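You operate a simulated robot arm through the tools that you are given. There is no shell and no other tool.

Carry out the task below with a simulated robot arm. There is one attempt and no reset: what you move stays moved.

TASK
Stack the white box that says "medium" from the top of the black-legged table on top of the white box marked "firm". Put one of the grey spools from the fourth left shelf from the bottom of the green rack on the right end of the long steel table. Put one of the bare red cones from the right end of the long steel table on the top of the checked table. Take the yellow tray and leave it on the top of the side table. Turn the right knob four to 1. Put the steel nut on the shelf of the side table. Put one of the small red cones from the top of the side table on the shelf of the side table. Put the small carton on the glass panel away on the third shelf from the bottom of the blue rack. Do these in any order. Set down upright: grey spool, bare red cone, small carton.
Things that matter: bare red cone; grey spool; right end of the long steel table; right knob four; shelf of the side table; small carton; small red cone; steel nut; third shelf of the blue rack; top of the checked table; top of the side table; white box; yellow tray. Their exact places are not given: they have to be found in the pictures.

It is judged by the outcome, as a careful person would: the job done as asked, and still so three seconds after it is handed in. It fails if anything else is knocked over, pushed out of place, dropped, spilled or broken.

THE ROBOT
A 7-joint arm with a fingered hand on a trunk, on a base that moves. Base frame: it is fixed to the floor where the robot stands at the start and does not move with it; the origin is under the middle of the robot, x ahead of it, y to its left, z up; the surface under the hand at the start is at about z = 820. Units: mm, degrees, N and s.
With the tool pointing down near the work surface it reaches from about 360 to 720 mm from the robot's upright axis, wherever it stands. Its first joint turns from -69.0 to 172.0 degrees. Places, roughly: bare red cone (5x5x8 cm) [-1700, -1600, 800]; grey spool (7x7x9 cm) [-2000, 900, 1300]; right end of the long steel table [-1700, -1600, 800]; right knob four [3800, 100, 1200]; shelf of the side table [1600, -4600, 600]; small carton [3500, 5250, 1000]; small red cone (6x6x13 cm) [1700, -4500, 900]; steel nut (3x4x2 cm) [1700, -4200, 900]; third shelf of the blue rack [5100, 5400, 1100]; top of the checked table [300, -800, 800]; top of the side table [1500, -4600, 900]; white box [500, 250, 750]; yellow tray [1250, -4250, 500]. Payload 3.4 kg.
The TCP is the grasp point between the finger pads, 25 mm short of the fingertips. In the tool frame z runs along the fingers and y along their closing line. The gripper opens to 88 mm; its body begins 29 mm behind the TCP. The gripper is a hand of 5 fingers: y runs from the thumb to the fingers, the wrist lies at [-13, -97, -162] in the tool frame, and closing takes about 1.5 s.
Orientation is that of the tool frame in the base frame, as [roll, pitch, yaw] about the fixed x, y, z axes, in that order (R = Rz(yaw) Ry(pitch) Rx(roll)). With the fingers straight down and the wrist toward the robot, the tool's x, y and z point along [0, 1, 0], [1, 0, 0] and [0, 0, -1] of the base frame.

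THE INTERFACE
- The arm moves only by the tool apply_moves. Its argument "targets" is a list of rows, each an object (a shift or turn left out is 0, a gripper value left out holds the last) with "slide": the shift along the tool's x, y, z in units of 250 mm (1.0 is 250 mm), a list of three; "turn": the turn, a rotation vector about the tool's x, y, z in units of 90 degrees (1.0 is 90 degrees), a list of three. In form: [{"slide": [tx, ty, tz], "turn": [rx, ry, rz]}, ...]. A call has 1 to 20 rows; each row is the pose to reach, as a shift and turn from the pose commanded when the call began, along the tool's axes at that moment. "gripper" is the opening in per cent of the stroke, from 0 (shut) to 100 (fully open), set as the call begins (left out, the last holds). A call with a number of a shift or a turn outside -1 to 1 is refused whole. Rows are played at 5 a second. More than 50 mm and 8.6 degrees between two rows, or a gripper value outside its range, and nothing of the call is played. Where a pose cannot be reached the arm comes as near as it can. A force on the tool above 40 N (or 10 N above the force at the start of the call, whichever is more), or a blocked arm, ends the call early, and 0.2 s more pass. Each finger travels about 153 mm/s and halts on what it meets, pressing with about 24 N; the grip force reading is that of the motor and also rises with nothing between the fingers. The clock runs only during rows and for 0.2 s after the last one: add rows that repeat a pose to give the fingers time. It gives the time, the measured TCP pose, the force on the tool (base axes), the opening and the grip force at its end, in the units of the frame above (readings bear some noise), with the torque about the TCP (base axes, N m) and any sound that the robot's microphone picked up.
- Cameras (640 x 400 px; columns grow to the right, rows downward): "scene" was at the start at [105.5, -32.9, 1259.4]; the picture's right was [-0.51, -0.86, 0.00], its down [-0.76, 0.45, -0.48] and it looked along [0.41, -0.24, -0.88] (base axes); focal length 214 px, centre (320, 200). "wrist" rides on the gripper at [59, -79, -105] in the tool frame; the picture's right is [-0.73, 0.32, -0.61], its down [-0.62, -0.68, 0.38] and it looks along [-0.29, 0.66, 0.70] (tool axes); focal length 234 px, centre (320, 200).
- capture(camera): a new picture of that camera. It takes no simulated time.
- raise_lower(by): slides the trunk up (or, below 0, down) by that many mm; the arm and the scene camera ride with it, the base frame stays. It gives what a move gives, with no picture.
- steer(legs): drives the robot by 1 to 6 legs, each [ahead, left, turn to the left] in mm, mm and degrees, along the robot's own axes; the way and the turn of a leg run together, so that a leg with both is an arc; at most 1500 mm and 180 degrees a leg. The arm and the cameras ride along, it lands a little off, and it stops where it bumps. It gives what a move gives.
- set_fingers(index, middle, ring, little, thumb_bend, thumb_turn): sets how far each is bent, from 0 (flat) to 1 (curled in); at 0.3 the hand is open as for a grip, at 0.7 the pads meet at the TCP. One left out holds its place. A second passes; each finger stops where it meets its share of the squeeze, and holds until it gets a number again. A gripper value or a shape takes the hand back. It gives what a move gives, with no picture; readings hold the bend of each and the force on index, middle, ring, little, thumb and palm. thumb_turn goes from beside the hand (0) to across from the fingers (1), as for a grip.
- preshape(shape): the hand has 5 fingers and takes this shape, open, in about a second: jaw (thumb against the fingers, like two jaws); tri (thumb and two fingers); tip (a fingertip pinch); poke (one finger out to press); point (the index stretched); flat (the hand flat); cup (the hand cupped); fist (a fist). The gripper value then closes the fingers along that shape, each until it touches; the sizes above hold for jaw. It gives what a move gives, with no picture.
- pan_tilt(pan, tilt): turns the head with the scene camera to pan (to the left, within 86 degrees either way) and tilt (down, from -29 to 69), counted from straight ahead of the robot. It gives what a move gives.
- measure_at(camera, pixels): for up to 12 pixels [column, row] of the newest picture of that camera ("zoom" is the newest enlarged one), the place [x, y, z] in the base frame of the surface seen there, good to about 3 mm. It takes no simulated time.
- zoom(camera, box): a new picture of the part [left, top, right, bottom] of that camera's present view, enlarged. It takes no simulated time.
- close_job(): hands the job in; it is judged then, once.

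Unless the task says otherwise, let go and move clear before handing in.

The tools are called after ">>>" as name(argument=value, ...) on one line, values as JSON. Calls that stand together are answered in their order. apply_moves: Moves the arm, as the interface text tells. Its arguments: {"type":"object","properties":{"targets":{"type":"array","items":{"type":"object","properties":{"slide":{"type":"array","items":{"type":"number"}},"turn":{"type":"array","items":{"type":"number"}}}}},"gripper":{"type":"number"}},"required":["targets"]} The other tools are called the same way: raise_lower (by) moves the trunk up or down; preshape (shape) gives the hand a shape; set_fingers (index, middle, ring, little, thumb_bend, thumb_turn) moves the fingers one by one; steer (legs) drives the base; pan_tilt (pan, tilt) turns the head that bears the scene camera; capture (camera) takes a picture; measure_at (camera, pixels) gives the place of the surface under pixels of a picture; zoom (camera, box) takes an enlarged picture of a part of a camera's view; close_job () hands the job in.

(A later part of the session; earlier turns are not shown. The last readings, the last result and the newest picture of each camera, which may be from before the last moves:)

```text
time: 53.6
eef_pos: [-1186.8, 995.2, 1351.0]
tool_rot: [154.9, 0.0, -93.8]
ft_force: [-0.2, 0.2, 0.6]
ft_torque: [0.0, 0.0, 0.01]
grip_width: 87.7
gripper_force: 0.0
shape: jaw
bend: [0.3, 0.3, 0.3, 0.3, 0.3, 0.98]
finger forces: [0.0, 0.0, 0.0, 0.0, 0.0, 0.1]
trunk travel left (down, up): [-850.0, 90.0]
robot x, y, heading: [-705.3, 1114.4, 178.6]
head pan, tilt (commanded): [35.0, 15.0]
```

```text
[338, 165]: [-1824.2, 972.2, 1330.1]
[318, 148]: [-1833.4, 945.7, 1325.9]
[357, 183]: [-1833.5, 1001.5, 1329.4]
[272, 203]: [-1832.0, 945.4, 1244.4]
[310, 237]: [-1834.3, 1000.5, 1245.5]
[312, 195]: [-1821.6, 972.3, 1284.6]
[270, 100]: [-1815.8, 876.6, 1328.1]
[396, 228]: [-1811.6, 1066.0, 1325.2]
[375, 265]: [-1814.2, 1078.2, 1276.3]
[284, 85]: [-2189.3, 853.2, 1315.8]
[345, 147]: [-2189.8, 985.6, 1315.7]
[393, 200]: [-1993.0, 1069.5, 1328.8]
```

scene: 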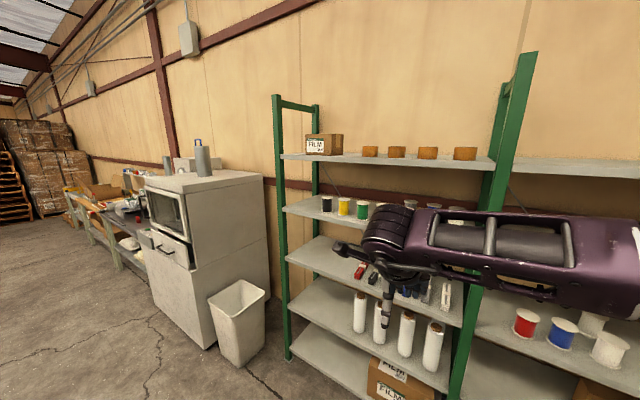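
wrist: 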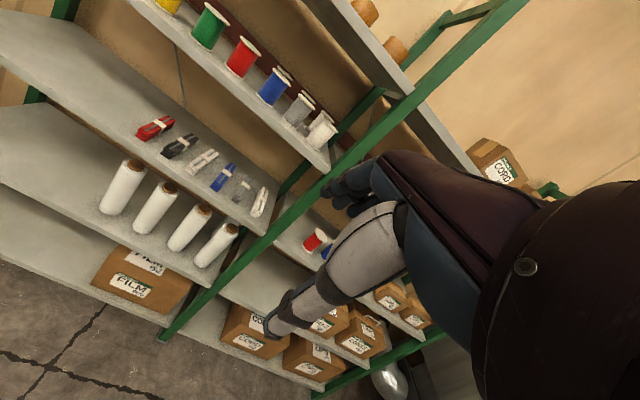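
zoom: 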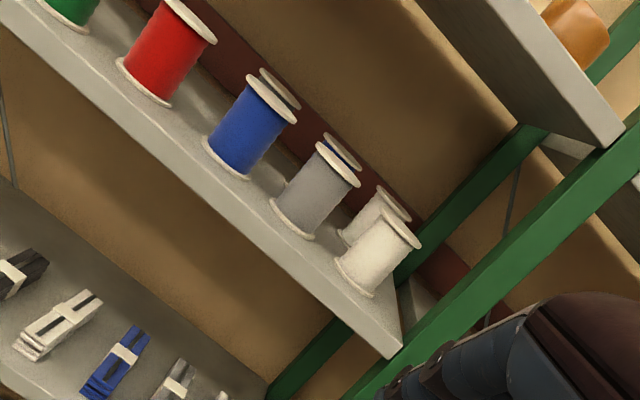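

The grey spool is centred at about (−1854,973), top z 1330, bottom ≈1241; neighbours 96 mm apart and the back row is ~90 mm behind, so thumb in front/fingers behind is feasible. I'll straighten the heading and drive 500 mm closer.

>>> steer(legs=[[0, 0, 1.5], [500, 0, 0]])

>>> capture(camera="wrist")

>>> pan_tilt(pan=40, tilt=10)

>>> capture(camera="scene")

```text
time: 56.9
eef_pos: [-1679.1, 987.5, 1351.6]
tool_rot: [154.8, 0.0, -92.6]
ft_force: [0.7, -0.1, 0.5]
ft_torque: [0.02, -0.03, 0.02]
grip_width: 87.6
gripper_force: 0.2
shape: jaw
bend: [0.3, 0.3, 0.3, 0.3, 0.3, 0.98]
finger forces: [0.1, 0.0, 0.0, 0.2, 0.0, 0.0]
trunk travel left (down, up): [-850.0, 90.0]
robot x, y, heading: [-1198.5, 1114.2, 180.0]
head pan, tilt (commanded): [35.0, 15.0]
```

```text
taken
```

wrist: 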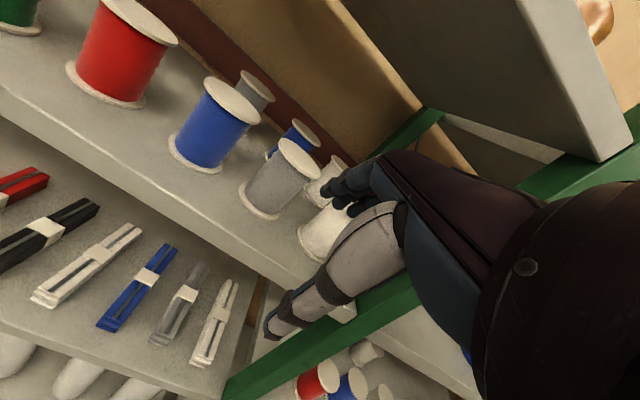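

```text
time: 57.5
eef_pos: [-1679.4, 987.7, 1351.7]
tool_rot: [154.8, -0.1, -92.6]
ft_force: [0.2, 0.7, 0.2]
ft_torque: [0.03, 0.02, -0.02]
grip_width: 87.9
gripper_force: 0.1
shape: jaw
bend: [0.3, 0.3, 0.3, 0.3, 0.3, 0.98]
finger forces: [0.1, 0.1, 0.0, 0.0, 0.1, 0.0]
trunk travel left (down, up): [-850.0, 90.0]
robot x, y, heading: [-1199.9, 1112.5, 179.5]
head pan, tilt (commanded): [40.0, 10.0]
```

```text
taken
```

scene: 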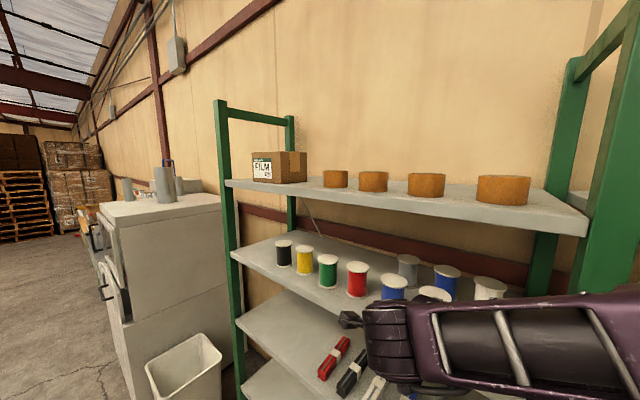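

Closer now; grey spool's top flange is at wrist (300,158) and scene (434,293). Measuring it from both cameras for an exact centre.

>>> measure_at(camera="wrist", pixels=[[300, 158], [281, 143], [319, 176], [268, 188], [243, 188], [278, 215], [293, 143], [310, 150], [230, 100], [254, 88], [296, 133]])

>>> measure_at(camera="scene", pixels=[[434, 292], [420, 293], [448, 293], [393, 281], [490, 286], [447, 271], [409, 260], [520, 230], [585, 232]])

```text
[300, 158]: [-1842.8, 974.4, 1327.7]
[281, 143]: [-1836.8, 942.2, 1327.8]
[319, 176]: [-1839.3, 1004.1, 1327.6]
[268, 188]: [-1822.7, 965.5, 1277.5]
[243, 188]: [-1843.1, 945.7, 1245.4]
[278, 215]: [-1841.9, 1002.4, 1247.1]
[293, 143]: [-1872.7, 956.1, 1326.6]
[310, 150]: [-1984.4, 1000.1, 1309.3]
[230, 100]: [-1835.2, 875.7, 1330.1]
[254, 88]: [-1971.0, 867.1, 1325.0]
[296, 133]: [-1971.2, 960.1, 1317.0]
```

```text
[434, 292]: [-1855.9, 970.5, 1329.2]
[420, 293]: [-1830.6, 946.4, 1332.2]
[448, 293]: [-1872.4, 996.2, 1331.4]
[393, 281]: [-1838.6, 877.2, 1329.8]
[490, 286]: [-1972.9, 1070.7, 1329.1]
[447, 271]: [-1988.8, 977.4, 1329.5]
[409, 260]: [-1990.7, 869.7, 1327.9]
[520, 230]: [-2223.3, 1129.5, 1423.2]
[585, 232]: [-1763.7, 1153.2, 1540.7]
```

Centre of the grey spool ≈ (−1852,973), top 1329; back row fronts at ≈−1955. I want to be sure the forearm/elbow will clear the rack's post at (−1764,1153), so I'll measure points on the arm.

>>> measure_at(camera="scene", pixels=[[385, 340], [395, 310], [440, 300], [550, 305], [630, 295], [600, 360]])

>>> pan_tilt(pan=-10, tilt=25)

>>> capture(camera="scene")

```text
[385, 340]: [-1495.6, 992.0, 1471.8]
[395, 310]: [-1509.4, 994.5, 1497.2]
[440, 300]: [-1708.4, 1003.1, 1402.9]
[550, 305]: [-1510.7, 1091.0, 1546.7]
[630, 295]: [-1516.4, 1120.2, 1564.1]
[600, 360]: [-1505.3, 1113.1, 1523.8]
```

```text
time: 58.7
eef_pos: [-1679.4, 988.4, 1350.6]
tool_rot: [154.8, -0.1, -92.5]
ft_force: [-0.2, -0.5, 0.0]
ft_torque: [-0.03, -0.02, -0.05]
grip_width: 87.8
gripper_force: 0.2
shape: jaw
bend: [0.3, 0.3, 0.3, 0.3, 0.3, 0.98]
finger forces: [0.1, 0.1, 0.0, 0.0, 0.1, 0.0]
trunk travel left (down, up): [-850.0, 90.0]
robot x, y, heading: [-1203.2, 1114.0, 179.7]
head pan, tilt (commanded): [-10.0, 25.0]
```

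```text
taken
```

scene: 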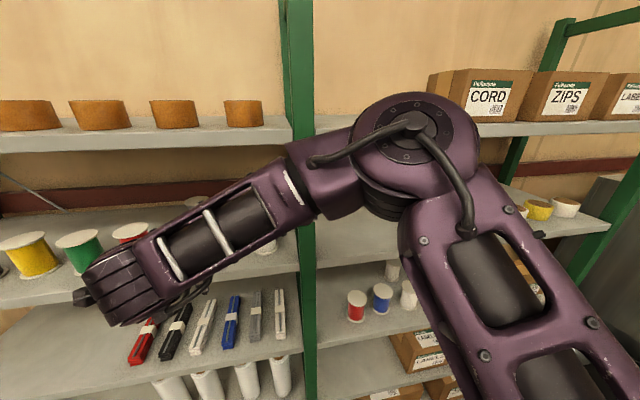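

>>> measure_at(camera="scene", pixels=[[415, 120], [370, 130], [440, 110], [300, 170], [240, 200], [130, 280], [470, 180], [500, 220], [330, 150], [300, 60]])

```text
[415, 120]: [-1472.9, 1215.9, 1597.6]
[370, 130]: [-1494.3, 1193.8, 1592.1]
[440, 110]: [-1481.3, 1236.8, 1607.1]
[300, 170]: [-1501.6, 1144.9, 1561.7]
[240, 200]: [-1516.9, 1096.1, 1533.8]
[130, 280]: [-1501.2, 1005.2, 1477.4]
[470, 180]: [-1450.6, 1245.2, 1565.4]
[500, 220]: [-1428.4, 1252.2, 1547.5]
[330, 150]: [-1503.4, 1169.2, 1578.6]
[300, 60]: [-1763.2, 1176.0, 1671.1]
```

The elbow's top is at (−1475,1220) and should stay back as the arm extends; shelf lip is at x −1764, z 1531+. I'll advance in the tilted pose in two stages, first about halfway, aligned with y=973.

>>> apply_moves(targets=[{"slide": [0.022, 0.08, 0.037]}, {"slide": [0.044, 0.16, 0.0735]}, {"slide": [0.066, 0.24, 0.11]}, {"slide": [0.0876, 0.32, 0.147]}, {"slide": [0.0876, 0.32, 0.147]}])

>>> capture(camera="wrist")

>>> capture(camera="scene")

```text
time: 59.9
eef_pos: [-1768.5, 970.3, 1352.4]
tool_rot: [154.7, 0.0, -92.5]
ft_force: [-0.5, 0.1, -0.8]
ft_torque: [0.01, 0.01, 0.01]
grip_width: 87.6
gripper_force: 0.1
shape: jaw
bend: [0.3, 0.3, 0.3, 0.3, 0.3, 0.98]
finger forces: [0.0, 0.0, 0.0, 0.1, 0.1, 0.0]
trunk travel left (down, up): [-850.0, 90.0]
robot x, y, heading: [-1204.7, 1113.4, 179.9]
head pan, tilt (commanded): [-10.0, 25.0]
```

```text
taken
```

wrist: 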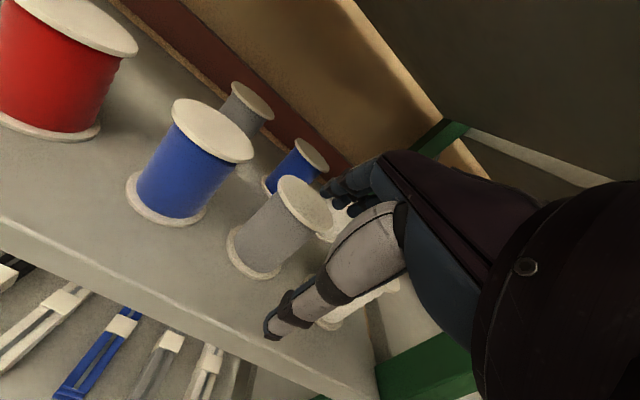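

```text
taken
```

scene: 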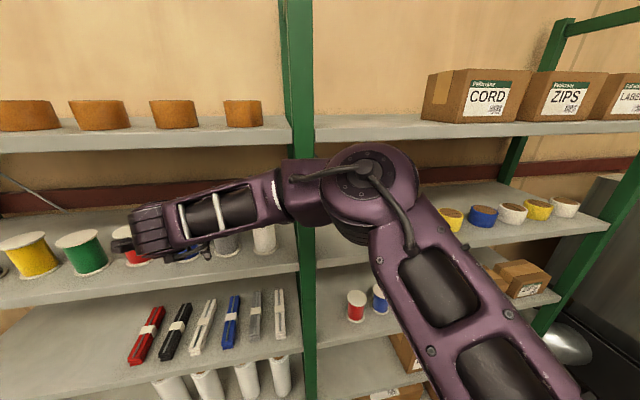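

>>> measure_at(camera="scene", pixels=[[360, 160], [335, 160], [300, 175], [295, 190], [230, 190], [160, 220], [395, 200]])

>>> measure_at(camera="wrist", pixels=[[300, 203], [279, 185], [327, 222], [262, 230], [285, 180]])

```text
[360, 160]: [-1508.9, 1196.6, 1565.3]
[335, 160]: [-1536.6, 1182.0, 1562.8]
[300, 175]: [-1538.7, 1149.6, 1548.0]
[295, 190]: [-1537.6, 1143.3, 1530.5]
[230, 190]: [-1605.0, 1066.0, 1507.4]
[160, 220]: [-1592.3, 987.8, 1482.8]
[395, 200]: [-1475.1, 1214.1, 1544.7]
```

```text
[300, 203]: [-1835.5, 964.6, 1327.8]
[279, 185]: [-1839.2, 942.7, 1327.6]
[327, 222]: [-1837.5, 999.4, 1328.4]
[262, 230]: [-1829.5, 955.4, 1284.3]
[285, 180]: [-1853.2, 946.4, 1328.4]
```

Elbow is at x≈−1510 and stays clear. I'll advance another ~69 mm to x≈−1838 with finger tips ~19 mm above the spool tops.

>>> apply_moves(targets=[{"slide": [0, 0.063, 0.029]}, {"slide": [0, 0.126, 0.059]}, {"slide": [0, 0.189, 0.088]}, {"slide": [0, 0.2515, 0.1174]}, {"slide": [0, 0.2515, 0.1174]}])

>>> capture(camera="wrist")

>>> capture(camera="scene")

```text
time: 61.1
eef_pos: [-1838.9, 972.6, 1352.3]
tool_rot: [154.8, -0.1, -92.5]
ft_force: [-0.4, -0.3, -1.0]
ft_torque: [0.01, -0.04, 0.01]
grip_width: 87.3
gripper_force: 0.0
shape: jaw
bend: [0.3, 0.3, 0.3, 0.3, 0.3, 0.98]
finger forces: [0.0, 0.0, 0.1, 0.1, 0.1, 0.0]
trunk travel left (down, up): [-850.0, 90.0]
robot x, y, heading: [-1202.6, 1113.7, 179.6]
head pan, tilt (commanded): [-10.0, 25.0]
```

```text
taken
```

wrist: 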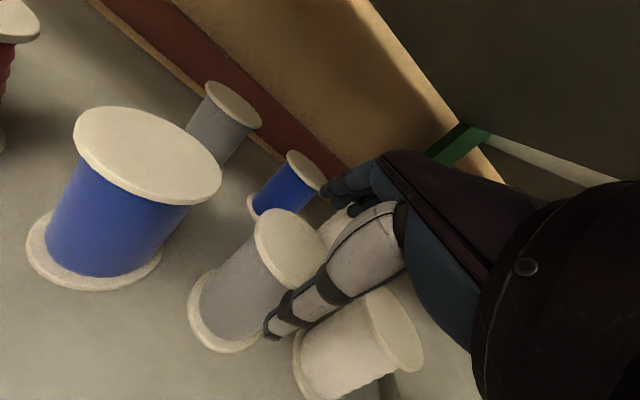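

```text
taken
```

scene: 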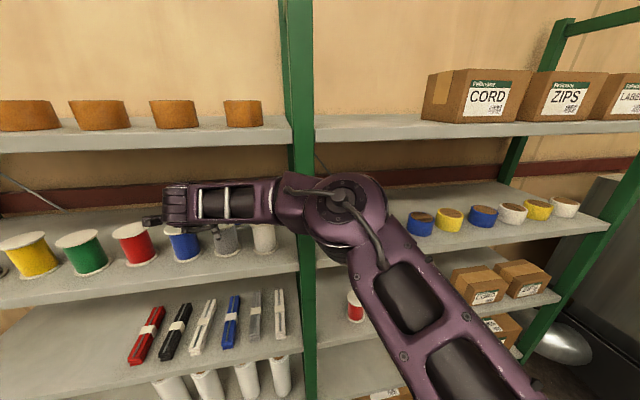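

The thumb (270,325) is in front of the grey spool and fingers are going over its top. I'll measure the spool, thumb tip and fingers for clearances.

>>> measure_at(camera="wrist", pixels=[[285, 240], [265, 215], [258, 235], [300, 215], [322, 240], [270, 333], [285, 305], [330, 270], [250, 300], [340, 190], [300, 160], [350, 330]])

>>> zoom(camera="scene", box=[140, 170, 300, 270])

```text
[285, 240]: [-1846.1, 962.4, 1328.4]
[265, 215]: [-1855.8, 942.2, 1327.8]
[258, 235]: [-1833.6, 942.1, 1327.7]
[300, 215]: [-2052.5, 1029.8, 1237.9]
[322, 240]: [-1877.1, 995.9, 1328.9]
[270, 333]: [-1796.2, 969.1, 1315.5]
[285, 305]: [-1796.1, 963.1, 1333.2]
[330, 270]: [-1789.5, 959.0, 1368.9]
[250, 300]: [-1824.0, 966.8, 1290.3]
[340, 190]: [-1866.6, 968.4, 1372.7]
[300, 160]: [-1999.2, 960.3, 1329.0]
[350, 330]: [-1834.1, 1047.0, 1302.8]
```

```text
4.00 times, centred on (220, 220) of scene
```

zoom: 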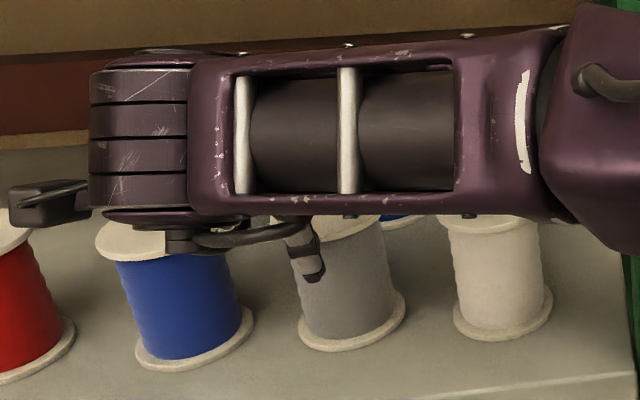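

Thumb's outer face is at x≈−1796 (inner ≈−1811), spool front ≈−1818, so there is clearance. I'll steepen the hand by 5°, shift 8 mm in, and lower 14 mm first.

>>> apply_moves(targets=[{"slide": [0, 0.015, 0.007], "turn": [0.0278, 0, 0]}, {"slide": [0, 0.029, 0.0135], "turn": [0.0556, 0, 0]}, {"slide": [0, 0.029, 0.0135], "turn": [0.0556, 0, 0]}, {"slide": [0, 0.017, 0.04], "turn": [0.0556, 0, 0]}, {"slide": [0, 0.0053, 0.0642], "turn": [0.0556, 0, 0]}, {"slide": [0, 0.0053, 0.0642], "turn": [0.0556, 0, 0]}])

>>> capture(camera="wrist")

>>> zoom(camera="scene", box=[140, 170, 300, 270])

```text
time: 62.5
eef_pos: [-1845.7, 972.0, 1337.1]
tool_rot: [159.8, -0.1, -92.5]
ft_force: [0.0, 0.0, 0.2]
ft_torque: [-0.01, 0.01, -0.02]
grip_width: 87.6
gripper_force: 0.0
shape: jaw
bend: [0.3, 0.3, 0.3, 0.3, 0.3, 0.98]
finger forces: [0.0, 0.0, 0.0, 0.1, 0.0, 0.0]
trunk travel left (down, up): [-850.0, 90.0]
robot x, y, heading: [-1200.1, 1115.9, 179.6]
head pan, tilt (commanded): [-10.0, 25.0]
```

```text
taken
```

wrist: 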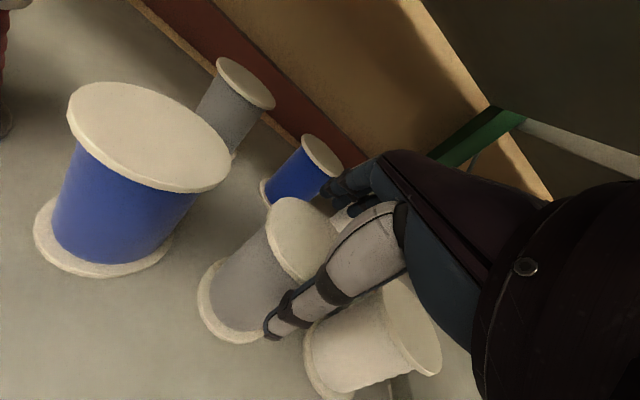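

```text
4.00 times, centred on (220, 220) of scene
```

zoom: 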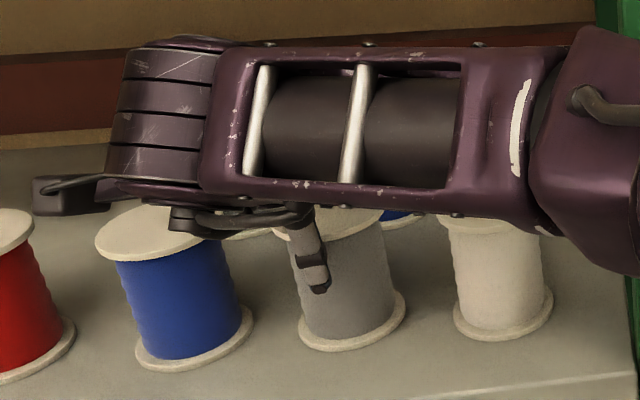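

Clear so far with zero force. I'll lower another 21 mm to TCP z≈1316.

>>> apply_moves(targets=[{"slide": [0, 0.0, 0.022]}, {"slide": [0, -0.007, 0.042]}, {"slide": [0, -0.014, 0.062]}, {"slide": [0, -0.0212, 0.0817]}, {"slide": [0, -0.0212, 0.0817]}])

>>> zoom(camera="scene", box=[140, 170, 300, 270])

>>> capture(camera="wrist")

```text
time: 63.7
eef_pos: [-1848.2, 973.6, 1317.0]
tool_rot: [159.8, -0.1, -92.6]
ft_force: [-1.4, -0.2, 0.8]
ft_torque: [-0.01, 0.01, 0.01]
grip_width: 87.8
gripper_force: 0.1
shape: jaw
bend: [0.3, 0.3, 0.3, 0.3, 0.3, 0.98]
finger forces: [0.9, 0.0, 0.0, 0.0, 0.0, 0.0]
trunk travel left (down, up): [-850.0, 90.0]
robot x, y, heading: [-1200.8, 1114.6, 179.6]
head pan, tilt (commanded): [-10.0, 25.0]
```

```text
4.00 times, centred on (220, 220) of scene
```

zoom: 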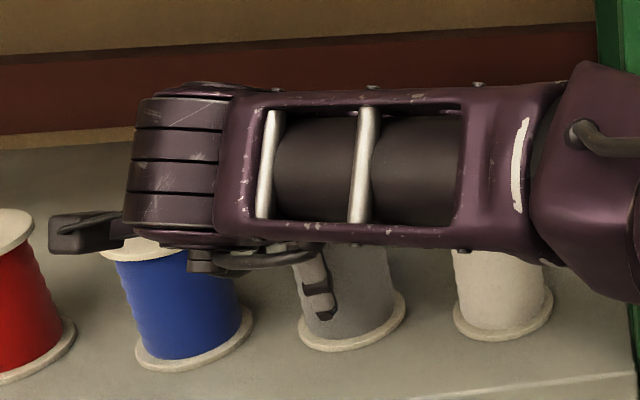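

```text
taken
```

wrist: 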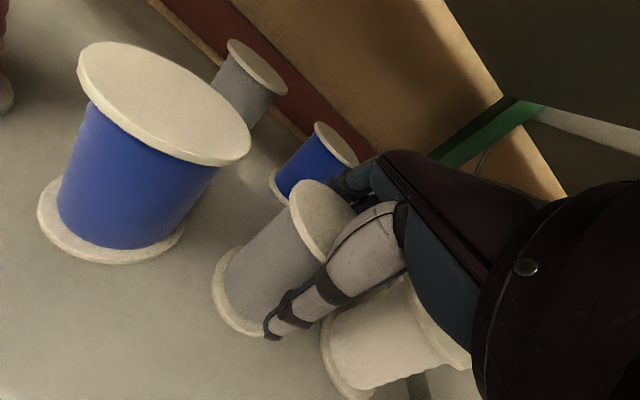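

Index reads a light 0.9 N touch — the fingers are just at the spool's back rim. I'll close the hand now.

>>> apply_moves(targets=[{"slide": [0, 0, 0]}, {"slide": [0, 0, 0]}, {"slide": [0, 0, 0]}, {"slide": [0, 0, 0]}, {"slide": [0, 0, 0]}, {"slide": [0, 0, 0]}, {"slide": [0, 0, 0]}, {"slide": [0, 0, 0]}], gripper=0)

>>> capture(camera="wrist")

>>> zoom(camera="scene", box=[140, 170, 300, 270])

```text
time: 65.5
eef_pos: [-1847.1, 973.2, 1317.4]
tool_rot: [159.8, -0.2, -92.7]
ft_force: [0.6, -1.3, 4.8]
ft_torque: [-0.05, -0.2, -0.02]
grip_width: 61.1
gripper_force: 23.9
shape: jaw
bend: [0.32, 0.45, 0.38, 0.43, 0.58, 0.99]
finger forces: [16.2, 7.6, 0.1, 0.0, 20.8, 0.0]
trunk travel left (down, up): [-850.0, 90.0]
robot x, y, heading: [-1199.0, 1116.7, 179.7]
head pan, tilt (commanded): [-10.0, 25.0]
```

```text
taken
```

wrist: 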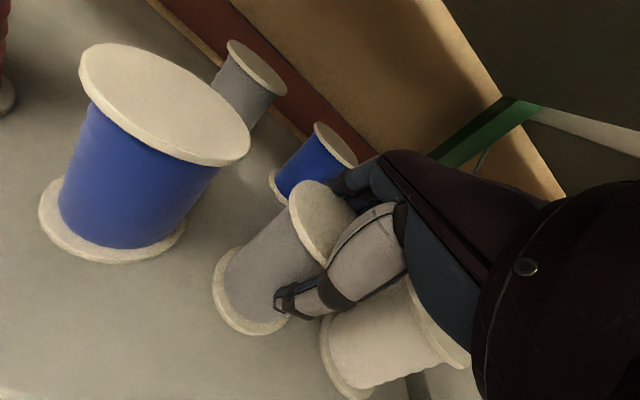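

```text
4.00 times, centred on (220, 220) of scene
```

zoom: 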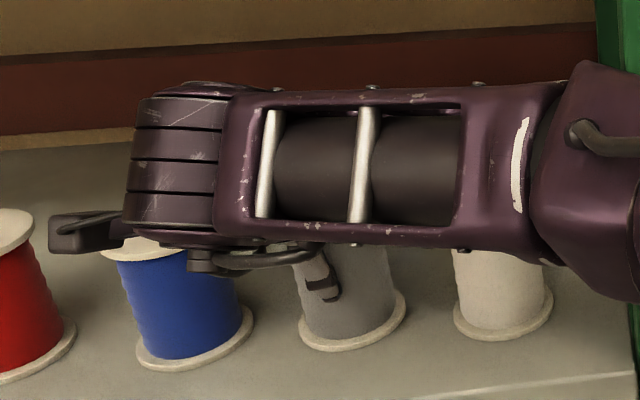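

Grip 61 mm with thumb 20.8 N against index 16 and middle 7.6 N. I'll lift 32 mm gently and check that it hangs level.

>>> apply_moves(targets=[{"slide": [0, 0.007, -0.019]}, {"slide": [0, 0.0137, -0.0376]}, {"slide": [0, 0.0274, -0.0752]}, {"slide": [0, 0.0437, -0.12]}, {"slide": [0, 0.0437, -0.12]}])

>>> zoom(camera="scene", box=[140, 170, 300, 270])

>>> capture(camera="wrist")

```text
time: 66.7
eef_pos: [-1848.2, 972.8, 1348.6]
tool_rot: [159.8, 0.0, -92.6]
ft_force: [0.5, 0.0, -2.7]
ft_torque: [0.01, 0.02, 0.04]
grip_width: 61.0
gripper_force: 23.4
shape: jaw
bend: [0.33, 0.46, 0.38, 0.43, 0.58, 0.99]
finger forces: [14.4, 7.2, 0.0, 0.1, 18.9, 0.0]
trunk travel left (down, up): [-850.0, 90.0]
robot x, y, heading: [-1203.7, 1113.1, 179.6]
head pan, tilt (commanded): [-10.0, 25.0]
```

```text
4.00 times, centred on (220, 220) of scene
```

zoom: 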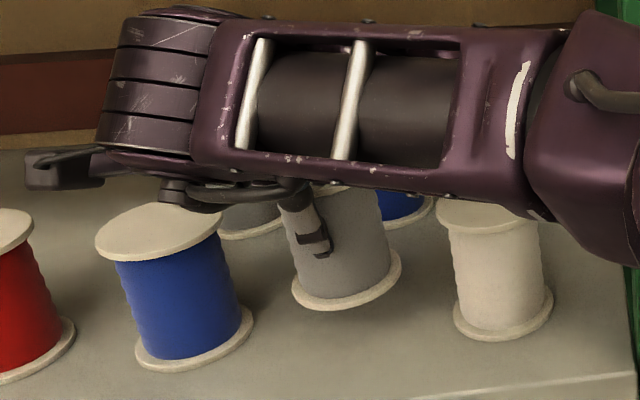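

```text
taken
```

wrist: 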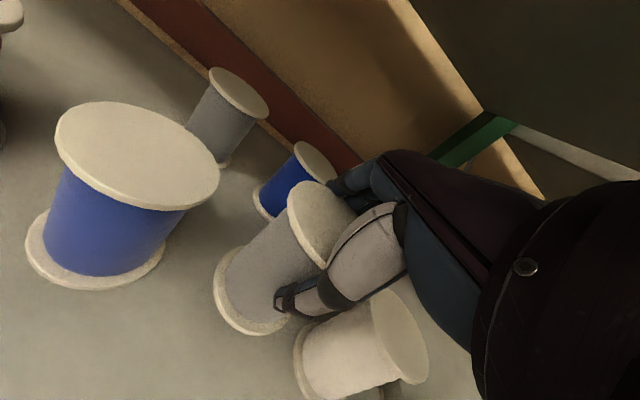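

The spool is lifted clear (weight ≈2.7 N, slight sideways lean). I'll draw it straight out 200 mm with the arm.

>>> apply_moves(targets=[{"slide": [0, -0.1, -0.036]}, {"slide": [0, -0.22, -0.08]}, {"slide": [0, -0.36, -0.131]}, {"slide": [0, -0.5, -0.182]}, {"slide": [0, -0.64, -0.233]}, {"slide": [0, -0.75, -0.273]}, {"slide": [0, -0.75, -0.273]}])

>>> capture(camera="wrist")

>>> capture(camera="scene")

```text
time: 68.3
eef_pos: [-1649.6, 963.4, 1347.6]
tool_rot: [159.9, -0.1, -92.7]
ft_force: [0.5, -0.2, -2.7]
ft_torque: [-0.03, -0.01, -0.02]
grip_width: 61.1
gripper_force: 24.1
shape: jaw
bend: [0.33, 0.46, 0.38, 0.43, 0.58, 0.99]
finger forces: [14.6, 7.2, 0.1, 0.0, 18.8, 0.1]
trunk travel left (down, up): [-850.0, 90.0]
robot x, y, heading: [-1202.4, 1118.7, 179.9]
head pan, tilt (commanded): [-10.0, 25.0]
```

```text
taken
```

wrist: 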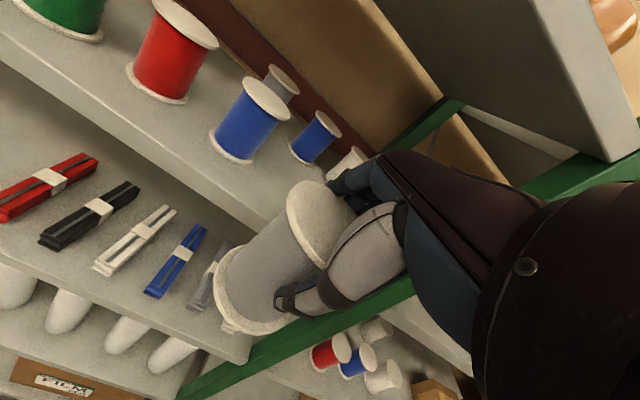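

```text
taken
```

scene: 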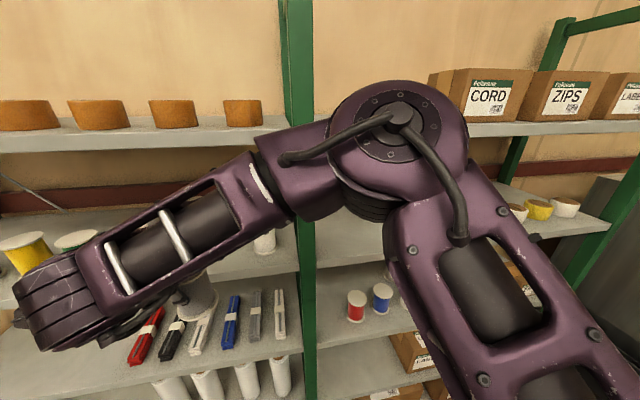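

The grey spool is out and the others are undisturbed. I'll back off 500 mm and look left toward the steel bench.

>>> steer(legs=[[-500, 0, 0]])

>>> pan_tilt(pan=60, tilt=25)

>>> capture(camera="scene")

```text
time: 71.2
eef_pos: [-1151.4, 961.4, 1347.6]
tool_rot: [159.9, -0.1, -93.1]
ft_force: [0.5, 0.7, -1.7]
ft_torque: [0.03, -0.01, -0.03]
grip_width: 60.9
gripper_force: 23.7
shape: jaw
bend: [0.33, 0.46, 0.38, 0.43, 0.58, 0.99]
finger forces: [14.6, 7.1, 0.0, 0.0, 18.8, 0.0]
trunk travel left (down, up): [-850.0, 90.0]
robot x, y, heading: [-702.3, 1106.7, 179.1]
head pan, tilt (commanded): [-10.0, 25.0]
```

```text
time: 72.7
eef_pos: [-1151.4, 961.0, 1346.7]
tool_rot: [159.8, 0.0, -93.0]
ft_force: [0.7, -0.1, -0.5]
ft_torque: [-0.02, 0.01, 0.02]
grip_width: 61.2
gripper_force: 23.8
shape: jaw
bend: [0.33, 0.46, 0.38, 0.43, 0.58, 0.99]
finger forces: [14.6, 7.2, 0.0, 0.1, 18.8, 0.0]
trunk travel left (down, up): [-850.0, 90.0]
robot x, y, heading: [-703.8, 1103.8, 179.2]
head pan, tilt (commanded): [60.0, 25.0]
```

```text
taken
```

scene: 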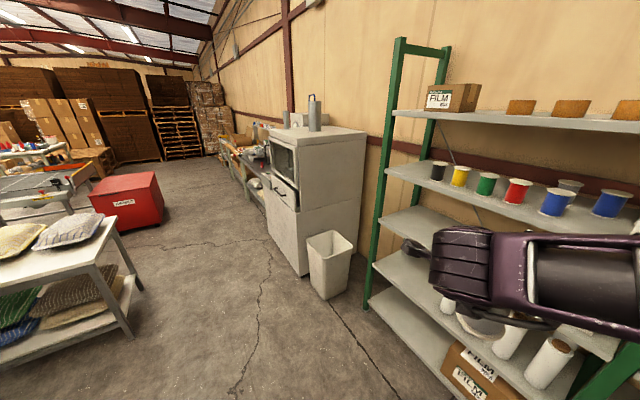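

The corridor is clear between the pillow table (130,335) and cabinet/bin (325,265). Measuring its sides before driving through.

>>> measure_at(camera="scene", pixels=[[302, 272], [330, 295], [130, 338], [145, 290], [112, 222], [275, 140], [268, 190], [270, 150], [160, 222], [262, 163]])

```text
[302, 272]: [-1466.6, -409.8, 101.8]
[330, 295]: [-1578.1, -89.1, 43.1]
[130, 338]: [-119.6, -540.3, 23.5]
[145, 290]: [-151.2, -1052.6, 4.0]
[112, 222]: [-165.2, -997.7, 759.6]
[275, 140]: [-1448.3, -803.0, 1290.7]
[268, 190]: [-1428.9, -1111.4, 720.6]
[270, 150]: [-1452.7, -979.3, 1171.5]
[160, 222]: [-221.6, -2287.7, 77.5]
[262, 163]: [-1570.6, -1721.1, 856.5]
```

Cabinet front is at x≈−1450, pillow table side at −165; I'm at x −703 with the hand reaching −1200, so I can strafe left. Driving 2400 mm toward the bench end.

>>> steer(legs=[[0, 0, 0.8], [0, 1300, 0], [0, 1100, 0]])

>>> pan_tilt(pan=35, tilt=30)

>>> capture(camera="scene")

```text
time: 84.8
eef_pos: [-1152.9, -1438.9, 1347.0]
tool_rot: [159.9, 0.0, -92.8]
ft_force: [-0.3, -0.2, -2.0]
ft_torque: [0.0, 0.03, -0.01]
grip_width: 61.0
gripper_force: 24.3
shape: jaw
bend: [0.33, 0.46, 0.38, 0.43, 0.58, 0.99]
finger forces: [14.5, 7.2, 0.1, 0.0, 18.8, 0.0]
trunk travel left (down, up): [-850.0, 90.0]
robot x, y, heading: [-705.8, -1290.1, 179.2]
head pan, tilt (commanded): [60.0, 25.0]
```

```text
time: 85.6
eef_pos: [-1152.2, -1439.0, 1348.2]
tool_rot: [159.8, 0.0, -92.9]
ft_force: [0.0, -1.7, -2.4]
ft_torque: [0.02, -0.02, 0.03]
grip_width: 61.1
gripper_force: 23.9
shape: jaw
bend: [0.33, 0.46, 0.38, 0.43, 0.58, 0.99]
finger forces: [14.4, 7.2, 0.0, 0.1, 18.8, 0.0]
trunk travel left (down, up): [-850.0, 90.0]
robot x, y, heading: [-705.0, -1292.0, 179.4]
head pan, tilt (commanded): [35.0, 30.0]
```

```text
taken
```

scene: 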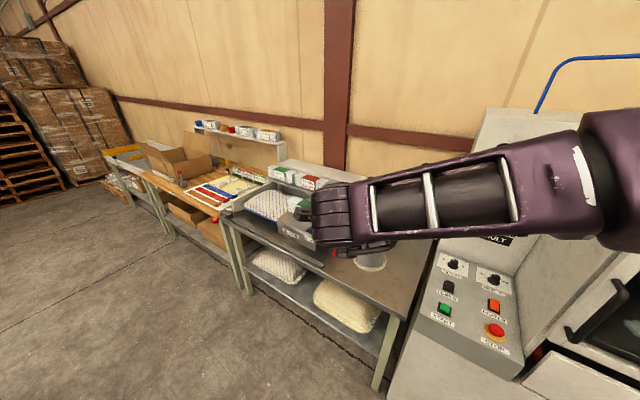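

The bench end is at (400,300), with a control panel machine to its right. The arm hides part; I'll take the wrist view and another head angle.

>>> capture(camera="wrist")

>>> pan_tilt(pan=30, tilt=48)

>>> capture(camera="scene")

```text
taken
```

wrist: 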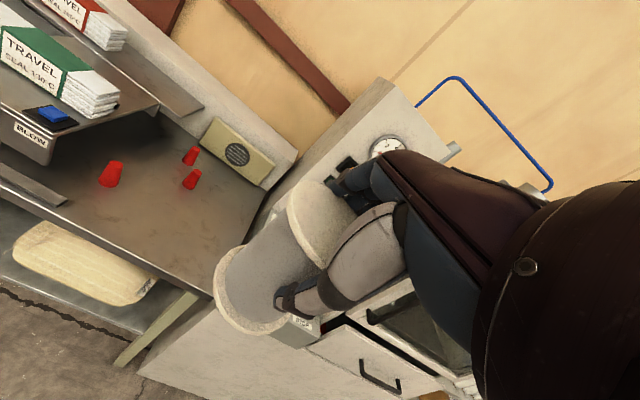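

```text
time: 86.5
eef_pos: [-1153.2, -1438.8, 1347.8]
tool_rot: [159.8, -0.1, -92.8]
ft_force: [-0.3, 0.3, -1.5]
ft_torque: [-0.01, -0.04, -0.02]
grip_width: 61.0
gripper_force: 23.7
shape: jaw
bend: [0.33, 0.46, 0.38, 0.43, 0.58, 0.99]
finger forces: [14.6, 7.2, 0.0, 0.0, 18.9, 0.0]
trunk travel left (down, up): [-850.0, 90.0]
robot x, y, heading: [-704.6, -1294.1, 179.5]
head pan, tilt (commanded): [30.0, 48.0]
```

```text
taken
```

scene: 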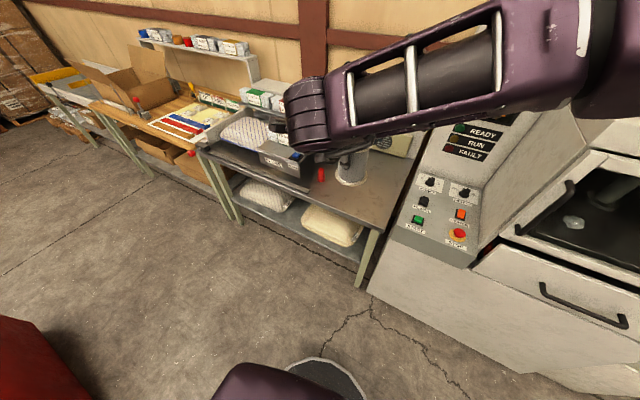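

The wrist picture shows three red cones at (112,173), (191,155), (192,179) on the bench's right end, and a beige device at (237,152). Measuring cones and the free area.

>>> measure_at(camera="wrist", pixels=[[112, 173], [191, 155], [192, 179], [150, 220], [200, 250], [225, 225], [235, 150], [210, 285], [60, 205], [120, 95], [250, 190], [100, 240]])

>>> zoom(camera="wrist", box=[60, 80, 300, 300])

```text
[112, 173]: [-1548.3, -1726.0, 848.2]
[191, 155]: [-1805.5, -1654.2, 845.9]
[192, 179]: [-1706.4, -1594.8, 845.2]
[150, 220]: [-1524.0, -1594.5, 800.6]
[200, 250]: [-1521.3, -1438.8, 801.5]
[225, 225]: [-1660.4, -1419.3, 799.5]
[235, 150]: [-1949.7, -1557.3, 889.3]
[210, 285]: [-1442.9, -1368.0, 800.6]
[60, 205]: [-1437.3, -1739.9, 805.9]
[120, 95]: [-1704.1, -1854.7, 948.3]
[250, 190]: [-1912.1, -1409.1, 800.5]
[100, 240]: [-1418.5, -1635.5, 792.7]
```

```text
1.82 times, centred on (180, 190) of wrist
```

zoom: 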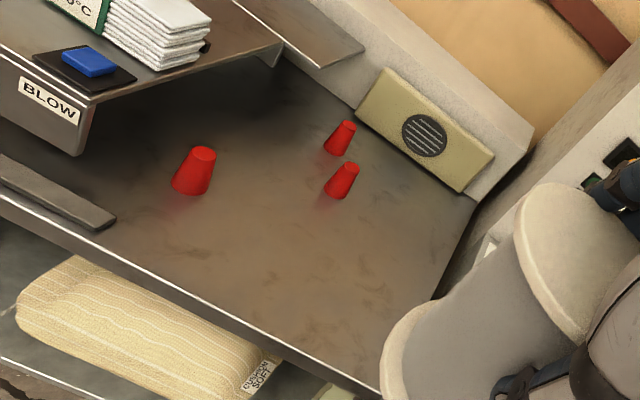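

Table top z≈800, front edge x≈−1420, right edge y≈−1365; a free spot for the spool is around (−1560,−1490). I'll lower the trunk 300 mm, strafe left 50 and drive ahead 300.

>>> steer(legs=[[0, 50, 0.5], [300, 0, 0]])

>>> raise_lower(by=-300)

>>> capture(camera="scene")

>>> capture(camera="wrist")

```text
time: 89.0
eef_pos: [-1447.9, -1493.5, 1348.8]
tool_rot: [159.8, -0.1, -92.2]
ft_force: [1.0, -0.2, -1.3]
ft_torque: [0.01, 0.0, -0.03]
grip_width: 61.0
gripper_force: 23.4
shape: jaw
bend: [0.33, 0.46, 0.38, 0.43, 0.58, 0.99]
finger forces: [14.5, 7.2, 0.0, 0.1, 18.9, 0.2]
trunk travel left (down, up): [-850.0, 90.0]
robot x, y, heading: [-1003.2, -1341.5, 180.2]
head pan, tilt (commanded): [30.0, 48.0]
```

```text
time: 92.0
eef_pos: [-1449.6, -1492.4, 1046.7]
tool_rot: [159.8, -0.1, -92.2]
ft_force: [0.3, 0.3, -0.7]
ft_torque: [0.01, 0.0, -0.06]
grip_width: 60.9
gripper_force: 24.3
shape: jaw
bend: [0.33, 0.46, 0.38, 0.43, 0.58, 0.99]
finger forces: [14.6, 7.1, 0.1, 0.0, 18.8, 0.1]
trunk travel left (down, up): [-550.0, 390.0]
robot x, y, heading: [-1002.6, -1340.0, 180.1]
head pan, tilt (commanded): [30.0, 48.0]
```

```text
taken
```

scene: 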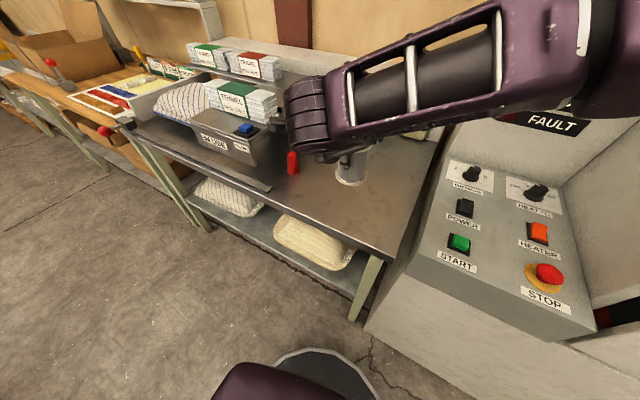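

```text
taken
```

wrist: 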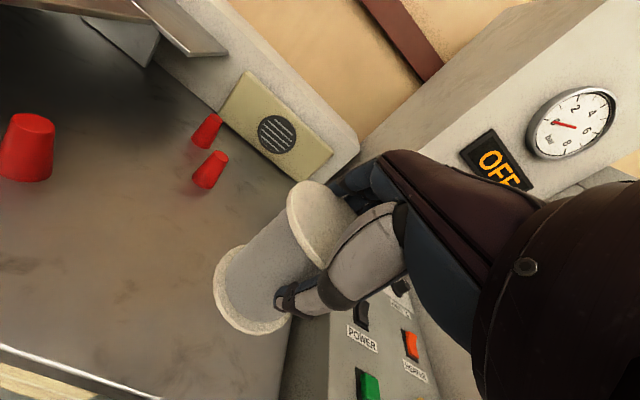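

The machine's button panel is just right of the bench, so I must keep the arm off it. Measuring the panel and forearm/elbow heights.

>>> measure_at(camera="scene", pixels=[[460, 242], [548, 272], [465, 205], [537, 190], [470, 172], [600, 100], [520, 60], [430, 140], [410, 270], [520, 150], [560, 320]])

>>> zoom(camera="scene", box=[270, 100, 430, 220])

>>> pan_tilt(pan=-5, tilt=40)

>>> capture(camera="scene")

```text
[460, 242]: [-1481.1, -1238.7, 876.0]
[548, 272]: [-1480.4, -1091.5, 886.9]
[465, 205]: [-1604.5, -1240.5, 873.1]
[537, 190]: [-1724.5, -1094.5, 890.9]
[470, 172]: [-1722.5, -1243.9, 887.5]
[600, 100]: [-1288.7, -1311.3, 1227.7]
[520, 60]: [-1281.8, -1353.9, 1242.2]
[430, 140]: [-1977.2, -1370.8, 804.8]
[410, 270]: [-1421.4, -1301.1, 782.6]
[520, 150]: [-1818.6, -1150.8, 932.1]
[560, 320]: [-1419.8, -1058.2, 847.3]
```

```text
3.33 times, centred on (350, 160) of scene
```

zoom: 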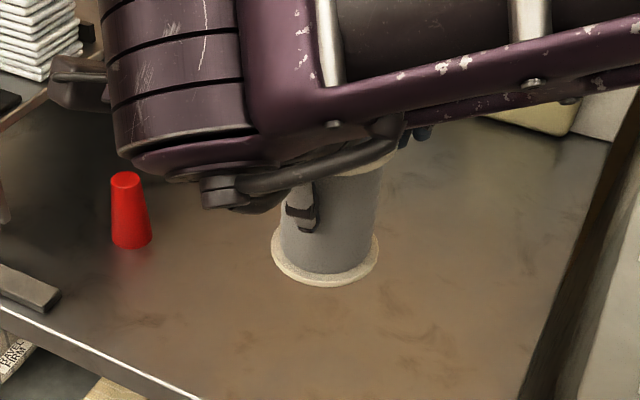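

```text
time: 93.0
eef_pos: [-1450.0, -1494.2, 1047.9]
tool_rot: [159.8, -0.1, -92.1]
ft_force: [0.5, 0.6, -2.0]
ft_torque: [0.02, -0.02, -0.01]
grip_width: 60.8
gripper_force: 23.9
shape: jaw
bend: [0.33, 0.46, 0.38, 0.43, 0.58, 0.99]
finger forces: [14.5, 7.1, 0.0, 0.0, 18.8, 0.0]
trunk travel left (down, up): [-550.0, 390.0]
robot x, y, heading: [-1002.0, -1340.8, 179.9]
head pan, tilt (commanded): [-5.0, 40.0]
```

```text
taken
```

scene: 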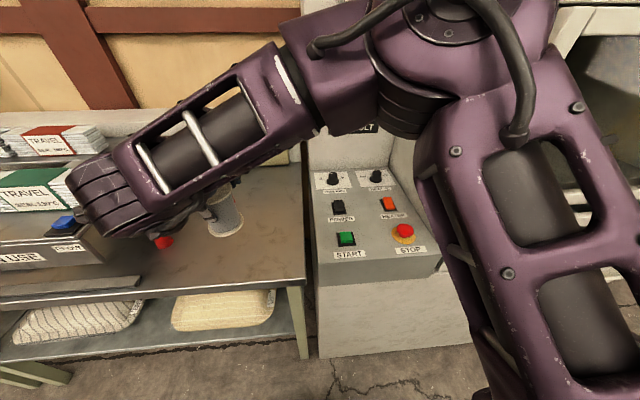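

Panel is at z≈880 and the elbow well above (≈1200). I'll move the spool forward over the free spot and down to TCP z≈905.

>>> apply_moves(targets=[{"slide": [0.003, 0.138, 0.05]}, {"slide": [0.006, 0.276, 0.1]}, {"slide": [0.008, 0.4136, 0.1505]}, {"slide": [0.008, 0.365, 0.284]}, {"slide": [0.008, 0.315, 0.42]}, {"slide": [0.008, 0.266, 0.556]}, {"slide": [0.008, 0.219, 0.684]}, {"slide": [0.008, 0.219, 0.684]}])

>>> capture(camera="scene")

>>> capture(camera="wrist")

```text
time: 94.8
eef_pos: [-1560.7, -1490.8, 906.4]
tool_rot: [159.9, -0.1, -92.4]
ft_force: [0.5, -0.4, -1.7]
ft_torque: [0.01, 0.0, 0.02]
grip_width: 60.6
gripper_force: 23.5
shape: jaw
bend: [0.33, 0.46, 0.38, 0.43, 0.58, 0.99]
finger forces: [14.7, 7.2, 0.0, 0.1, 18.8, 0.0]
trunk travel left (down, up): [-550.0, 390.0]
robot x, y, heading: [-1006.1, -1342.8, 179.9]
head pan, tilt (commanded): [-5.0, 40.0]
```

```text
taken
```

scene: 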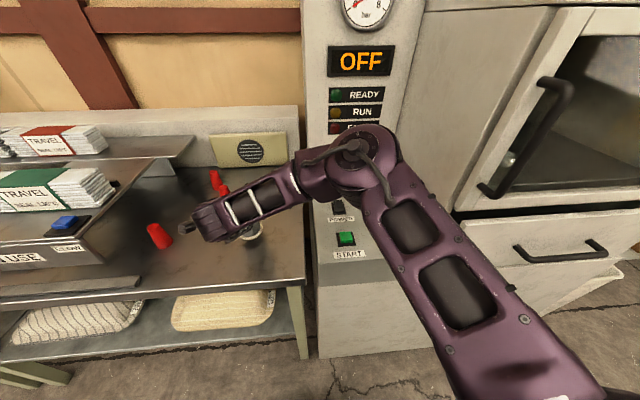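

```text
taken
```

wrist: 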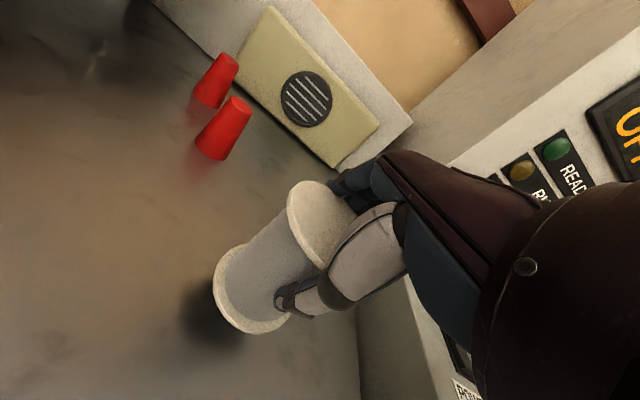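

Elbow appears above the panel at (365,150). Measuring its height and the spool's bottom height/lean.

>>> measure_at(camera="scene", pixels=[[355, 150], [390, 170], [330, 185], [340, 210], [350, 238], [250, 236], [400, 210]])

>>> measure_at(camera="wrist", pixels=[[235, 310], [215, 275], [265, 332], [290, 215], [330, 195], [305, 190], [230, 285], [250, 325]])

>>> zoom(camera="scene", box=[190, 180, 320, 260])

```text
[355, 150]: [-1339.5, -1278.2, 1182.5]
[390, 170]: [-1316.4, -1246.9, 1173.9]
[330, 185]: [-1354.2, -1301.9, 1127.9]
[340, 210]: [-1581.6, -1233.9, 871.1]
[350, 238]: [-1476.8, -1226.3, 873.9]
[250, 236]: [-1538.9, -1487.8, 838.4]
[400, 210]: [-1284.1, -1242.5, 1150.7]
```

```text
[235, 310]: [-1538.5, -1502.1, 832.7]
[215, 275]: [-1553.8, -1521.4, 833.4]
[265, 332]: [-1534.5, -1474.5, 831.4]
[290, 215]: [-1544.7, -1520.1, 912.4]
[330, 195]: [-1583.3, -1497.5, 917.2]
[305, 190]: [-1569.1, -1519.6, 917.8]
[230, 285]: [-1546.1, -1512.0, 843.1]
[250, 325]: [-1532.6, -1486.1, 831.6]
```

```text
4.92 times, centred on (255, 220) of scene
```

zoom: 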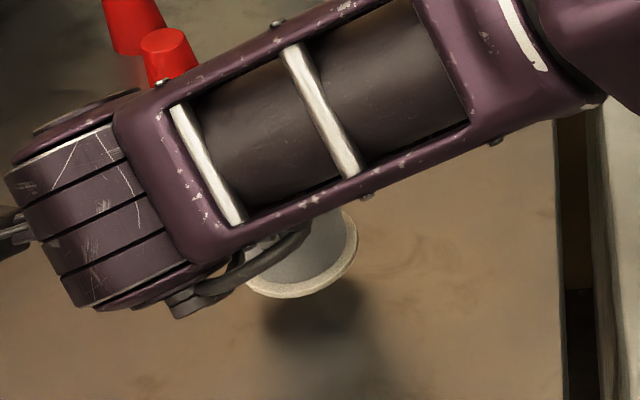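

The spool's lower rim reads z 831–833 all around, so it hangs level with its bottom ≈829; elbow at z≈1130+ is clear of the panel (874). Lowering 25 mm, then feeling for contact.

>>> apply_moves(targets=[{"slide": [0, -0.012, 0.033]}, {"slide": [0, -0.022, 0.062]}, {"slide": [0, -0.03, 0.084]}, {"slide": [0, -0.0345, 0.0945]}, {"slide": [0, -0.0345, 0.0945]}])

>>> apply_moves(targets=[{"slide": [0, -0.0015, 0.004]}, {"slide": [0, -0.003, 0.008]}, {"slide": [0, -0.0042, 0.0115]}, {"slide": [0, -0.0042, 0.0115]}])

```text
time: 96.0
eef_pos: [-1559.5, -1490.6, 881.9]
tool_rot: [159.9, -0.1, -92.3]
ft_force: [1.1, 0.8, -1.8]
ft_torque: [-0.04, 0.0, -0.03]
grip_width: 61.0
gripper_force: 24.3
shape: jaw
bend: [0.33, 0.46, 0.38, 0.43, 0.58, 0.99]
finger forces: [14.6, 7.2, 0.0, 0.0, 18.9, 0.0]
trunk travel left (down, up): [-550.0, 390.0]
robot x, y, heading: [-1001.6, -1340.4, 179.9]
head pan, tilt (commanded): [-5.0, 40.0]
```

```text
time: 97.0
eef_pos: [-1560.0, -1491.0, 878.8]
tool_rot: [159.7, -0.2, -92.3]
ft_force: [-1.0, 0.5, 2.2]
ft_torque: [0.02, -0.03, 0.01]
grip_width: 60.8
gripper_force: 23.9
shape: jaw
bend: [0.33, 0.46, 0.38, 0.43, 0.59, 0.99]
finger forces: [16.6, 7.8, 0.0, 0.0, 19.4, 0.0]
trunk travel left (down, up): [-550.0, 390.0]
robot x, y, heading: [-1003.3, -1340.2, 180.0]
head pan, tilt (commanded): [-5.0, 40.0]
```

Force z went from −1.8 to +2.2 N: the spool is standing on the table. Opening the hand.

>>> apply_moves(targets=[{"slide": [0, 0, 0]}, {"slide": [0, 0, 0]}, {"slide": [0, 0, 0]}, {"slide": [0, 0, 0]}, {"slide": [0, 0, 0]}], gripper=100)

>>> capture(camera="wrist")

```text
time: 98.2
eef_pos: [-1559.6, -1490.8, 878.2]
tool_rot: [159.8, -0.2, -92.3]
ft_force: [-0.6, 1.1, 0.5]
ft_torque: [0.0, 0.03, 0.02]
grip_width: 87.6
gripper_force: 0.1
shape: jaw
bend: [0.3, 0.3, 0.3, 0.3, 0.3, 0.98]
finger forces: [0.0, 0.1, 0.0, 0.0, 0.0, 0.0]
trunk travel left (down, up): [-550.0, 390.0]
robot x, y, heading: [-1004.7, -1338.9, 179.5]
head pan, tilt (commanded): [-5.0, 40.0]
```

```text
taken
```

wrist: 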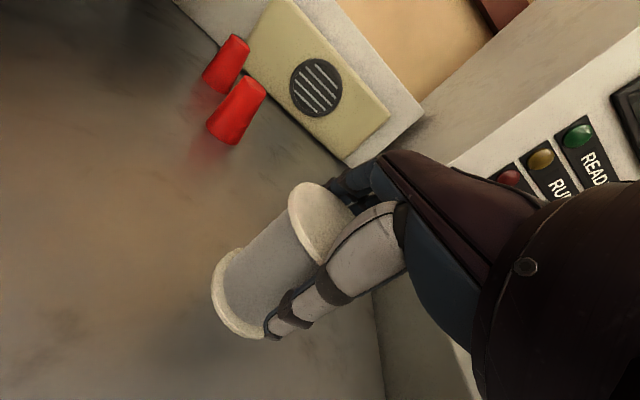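

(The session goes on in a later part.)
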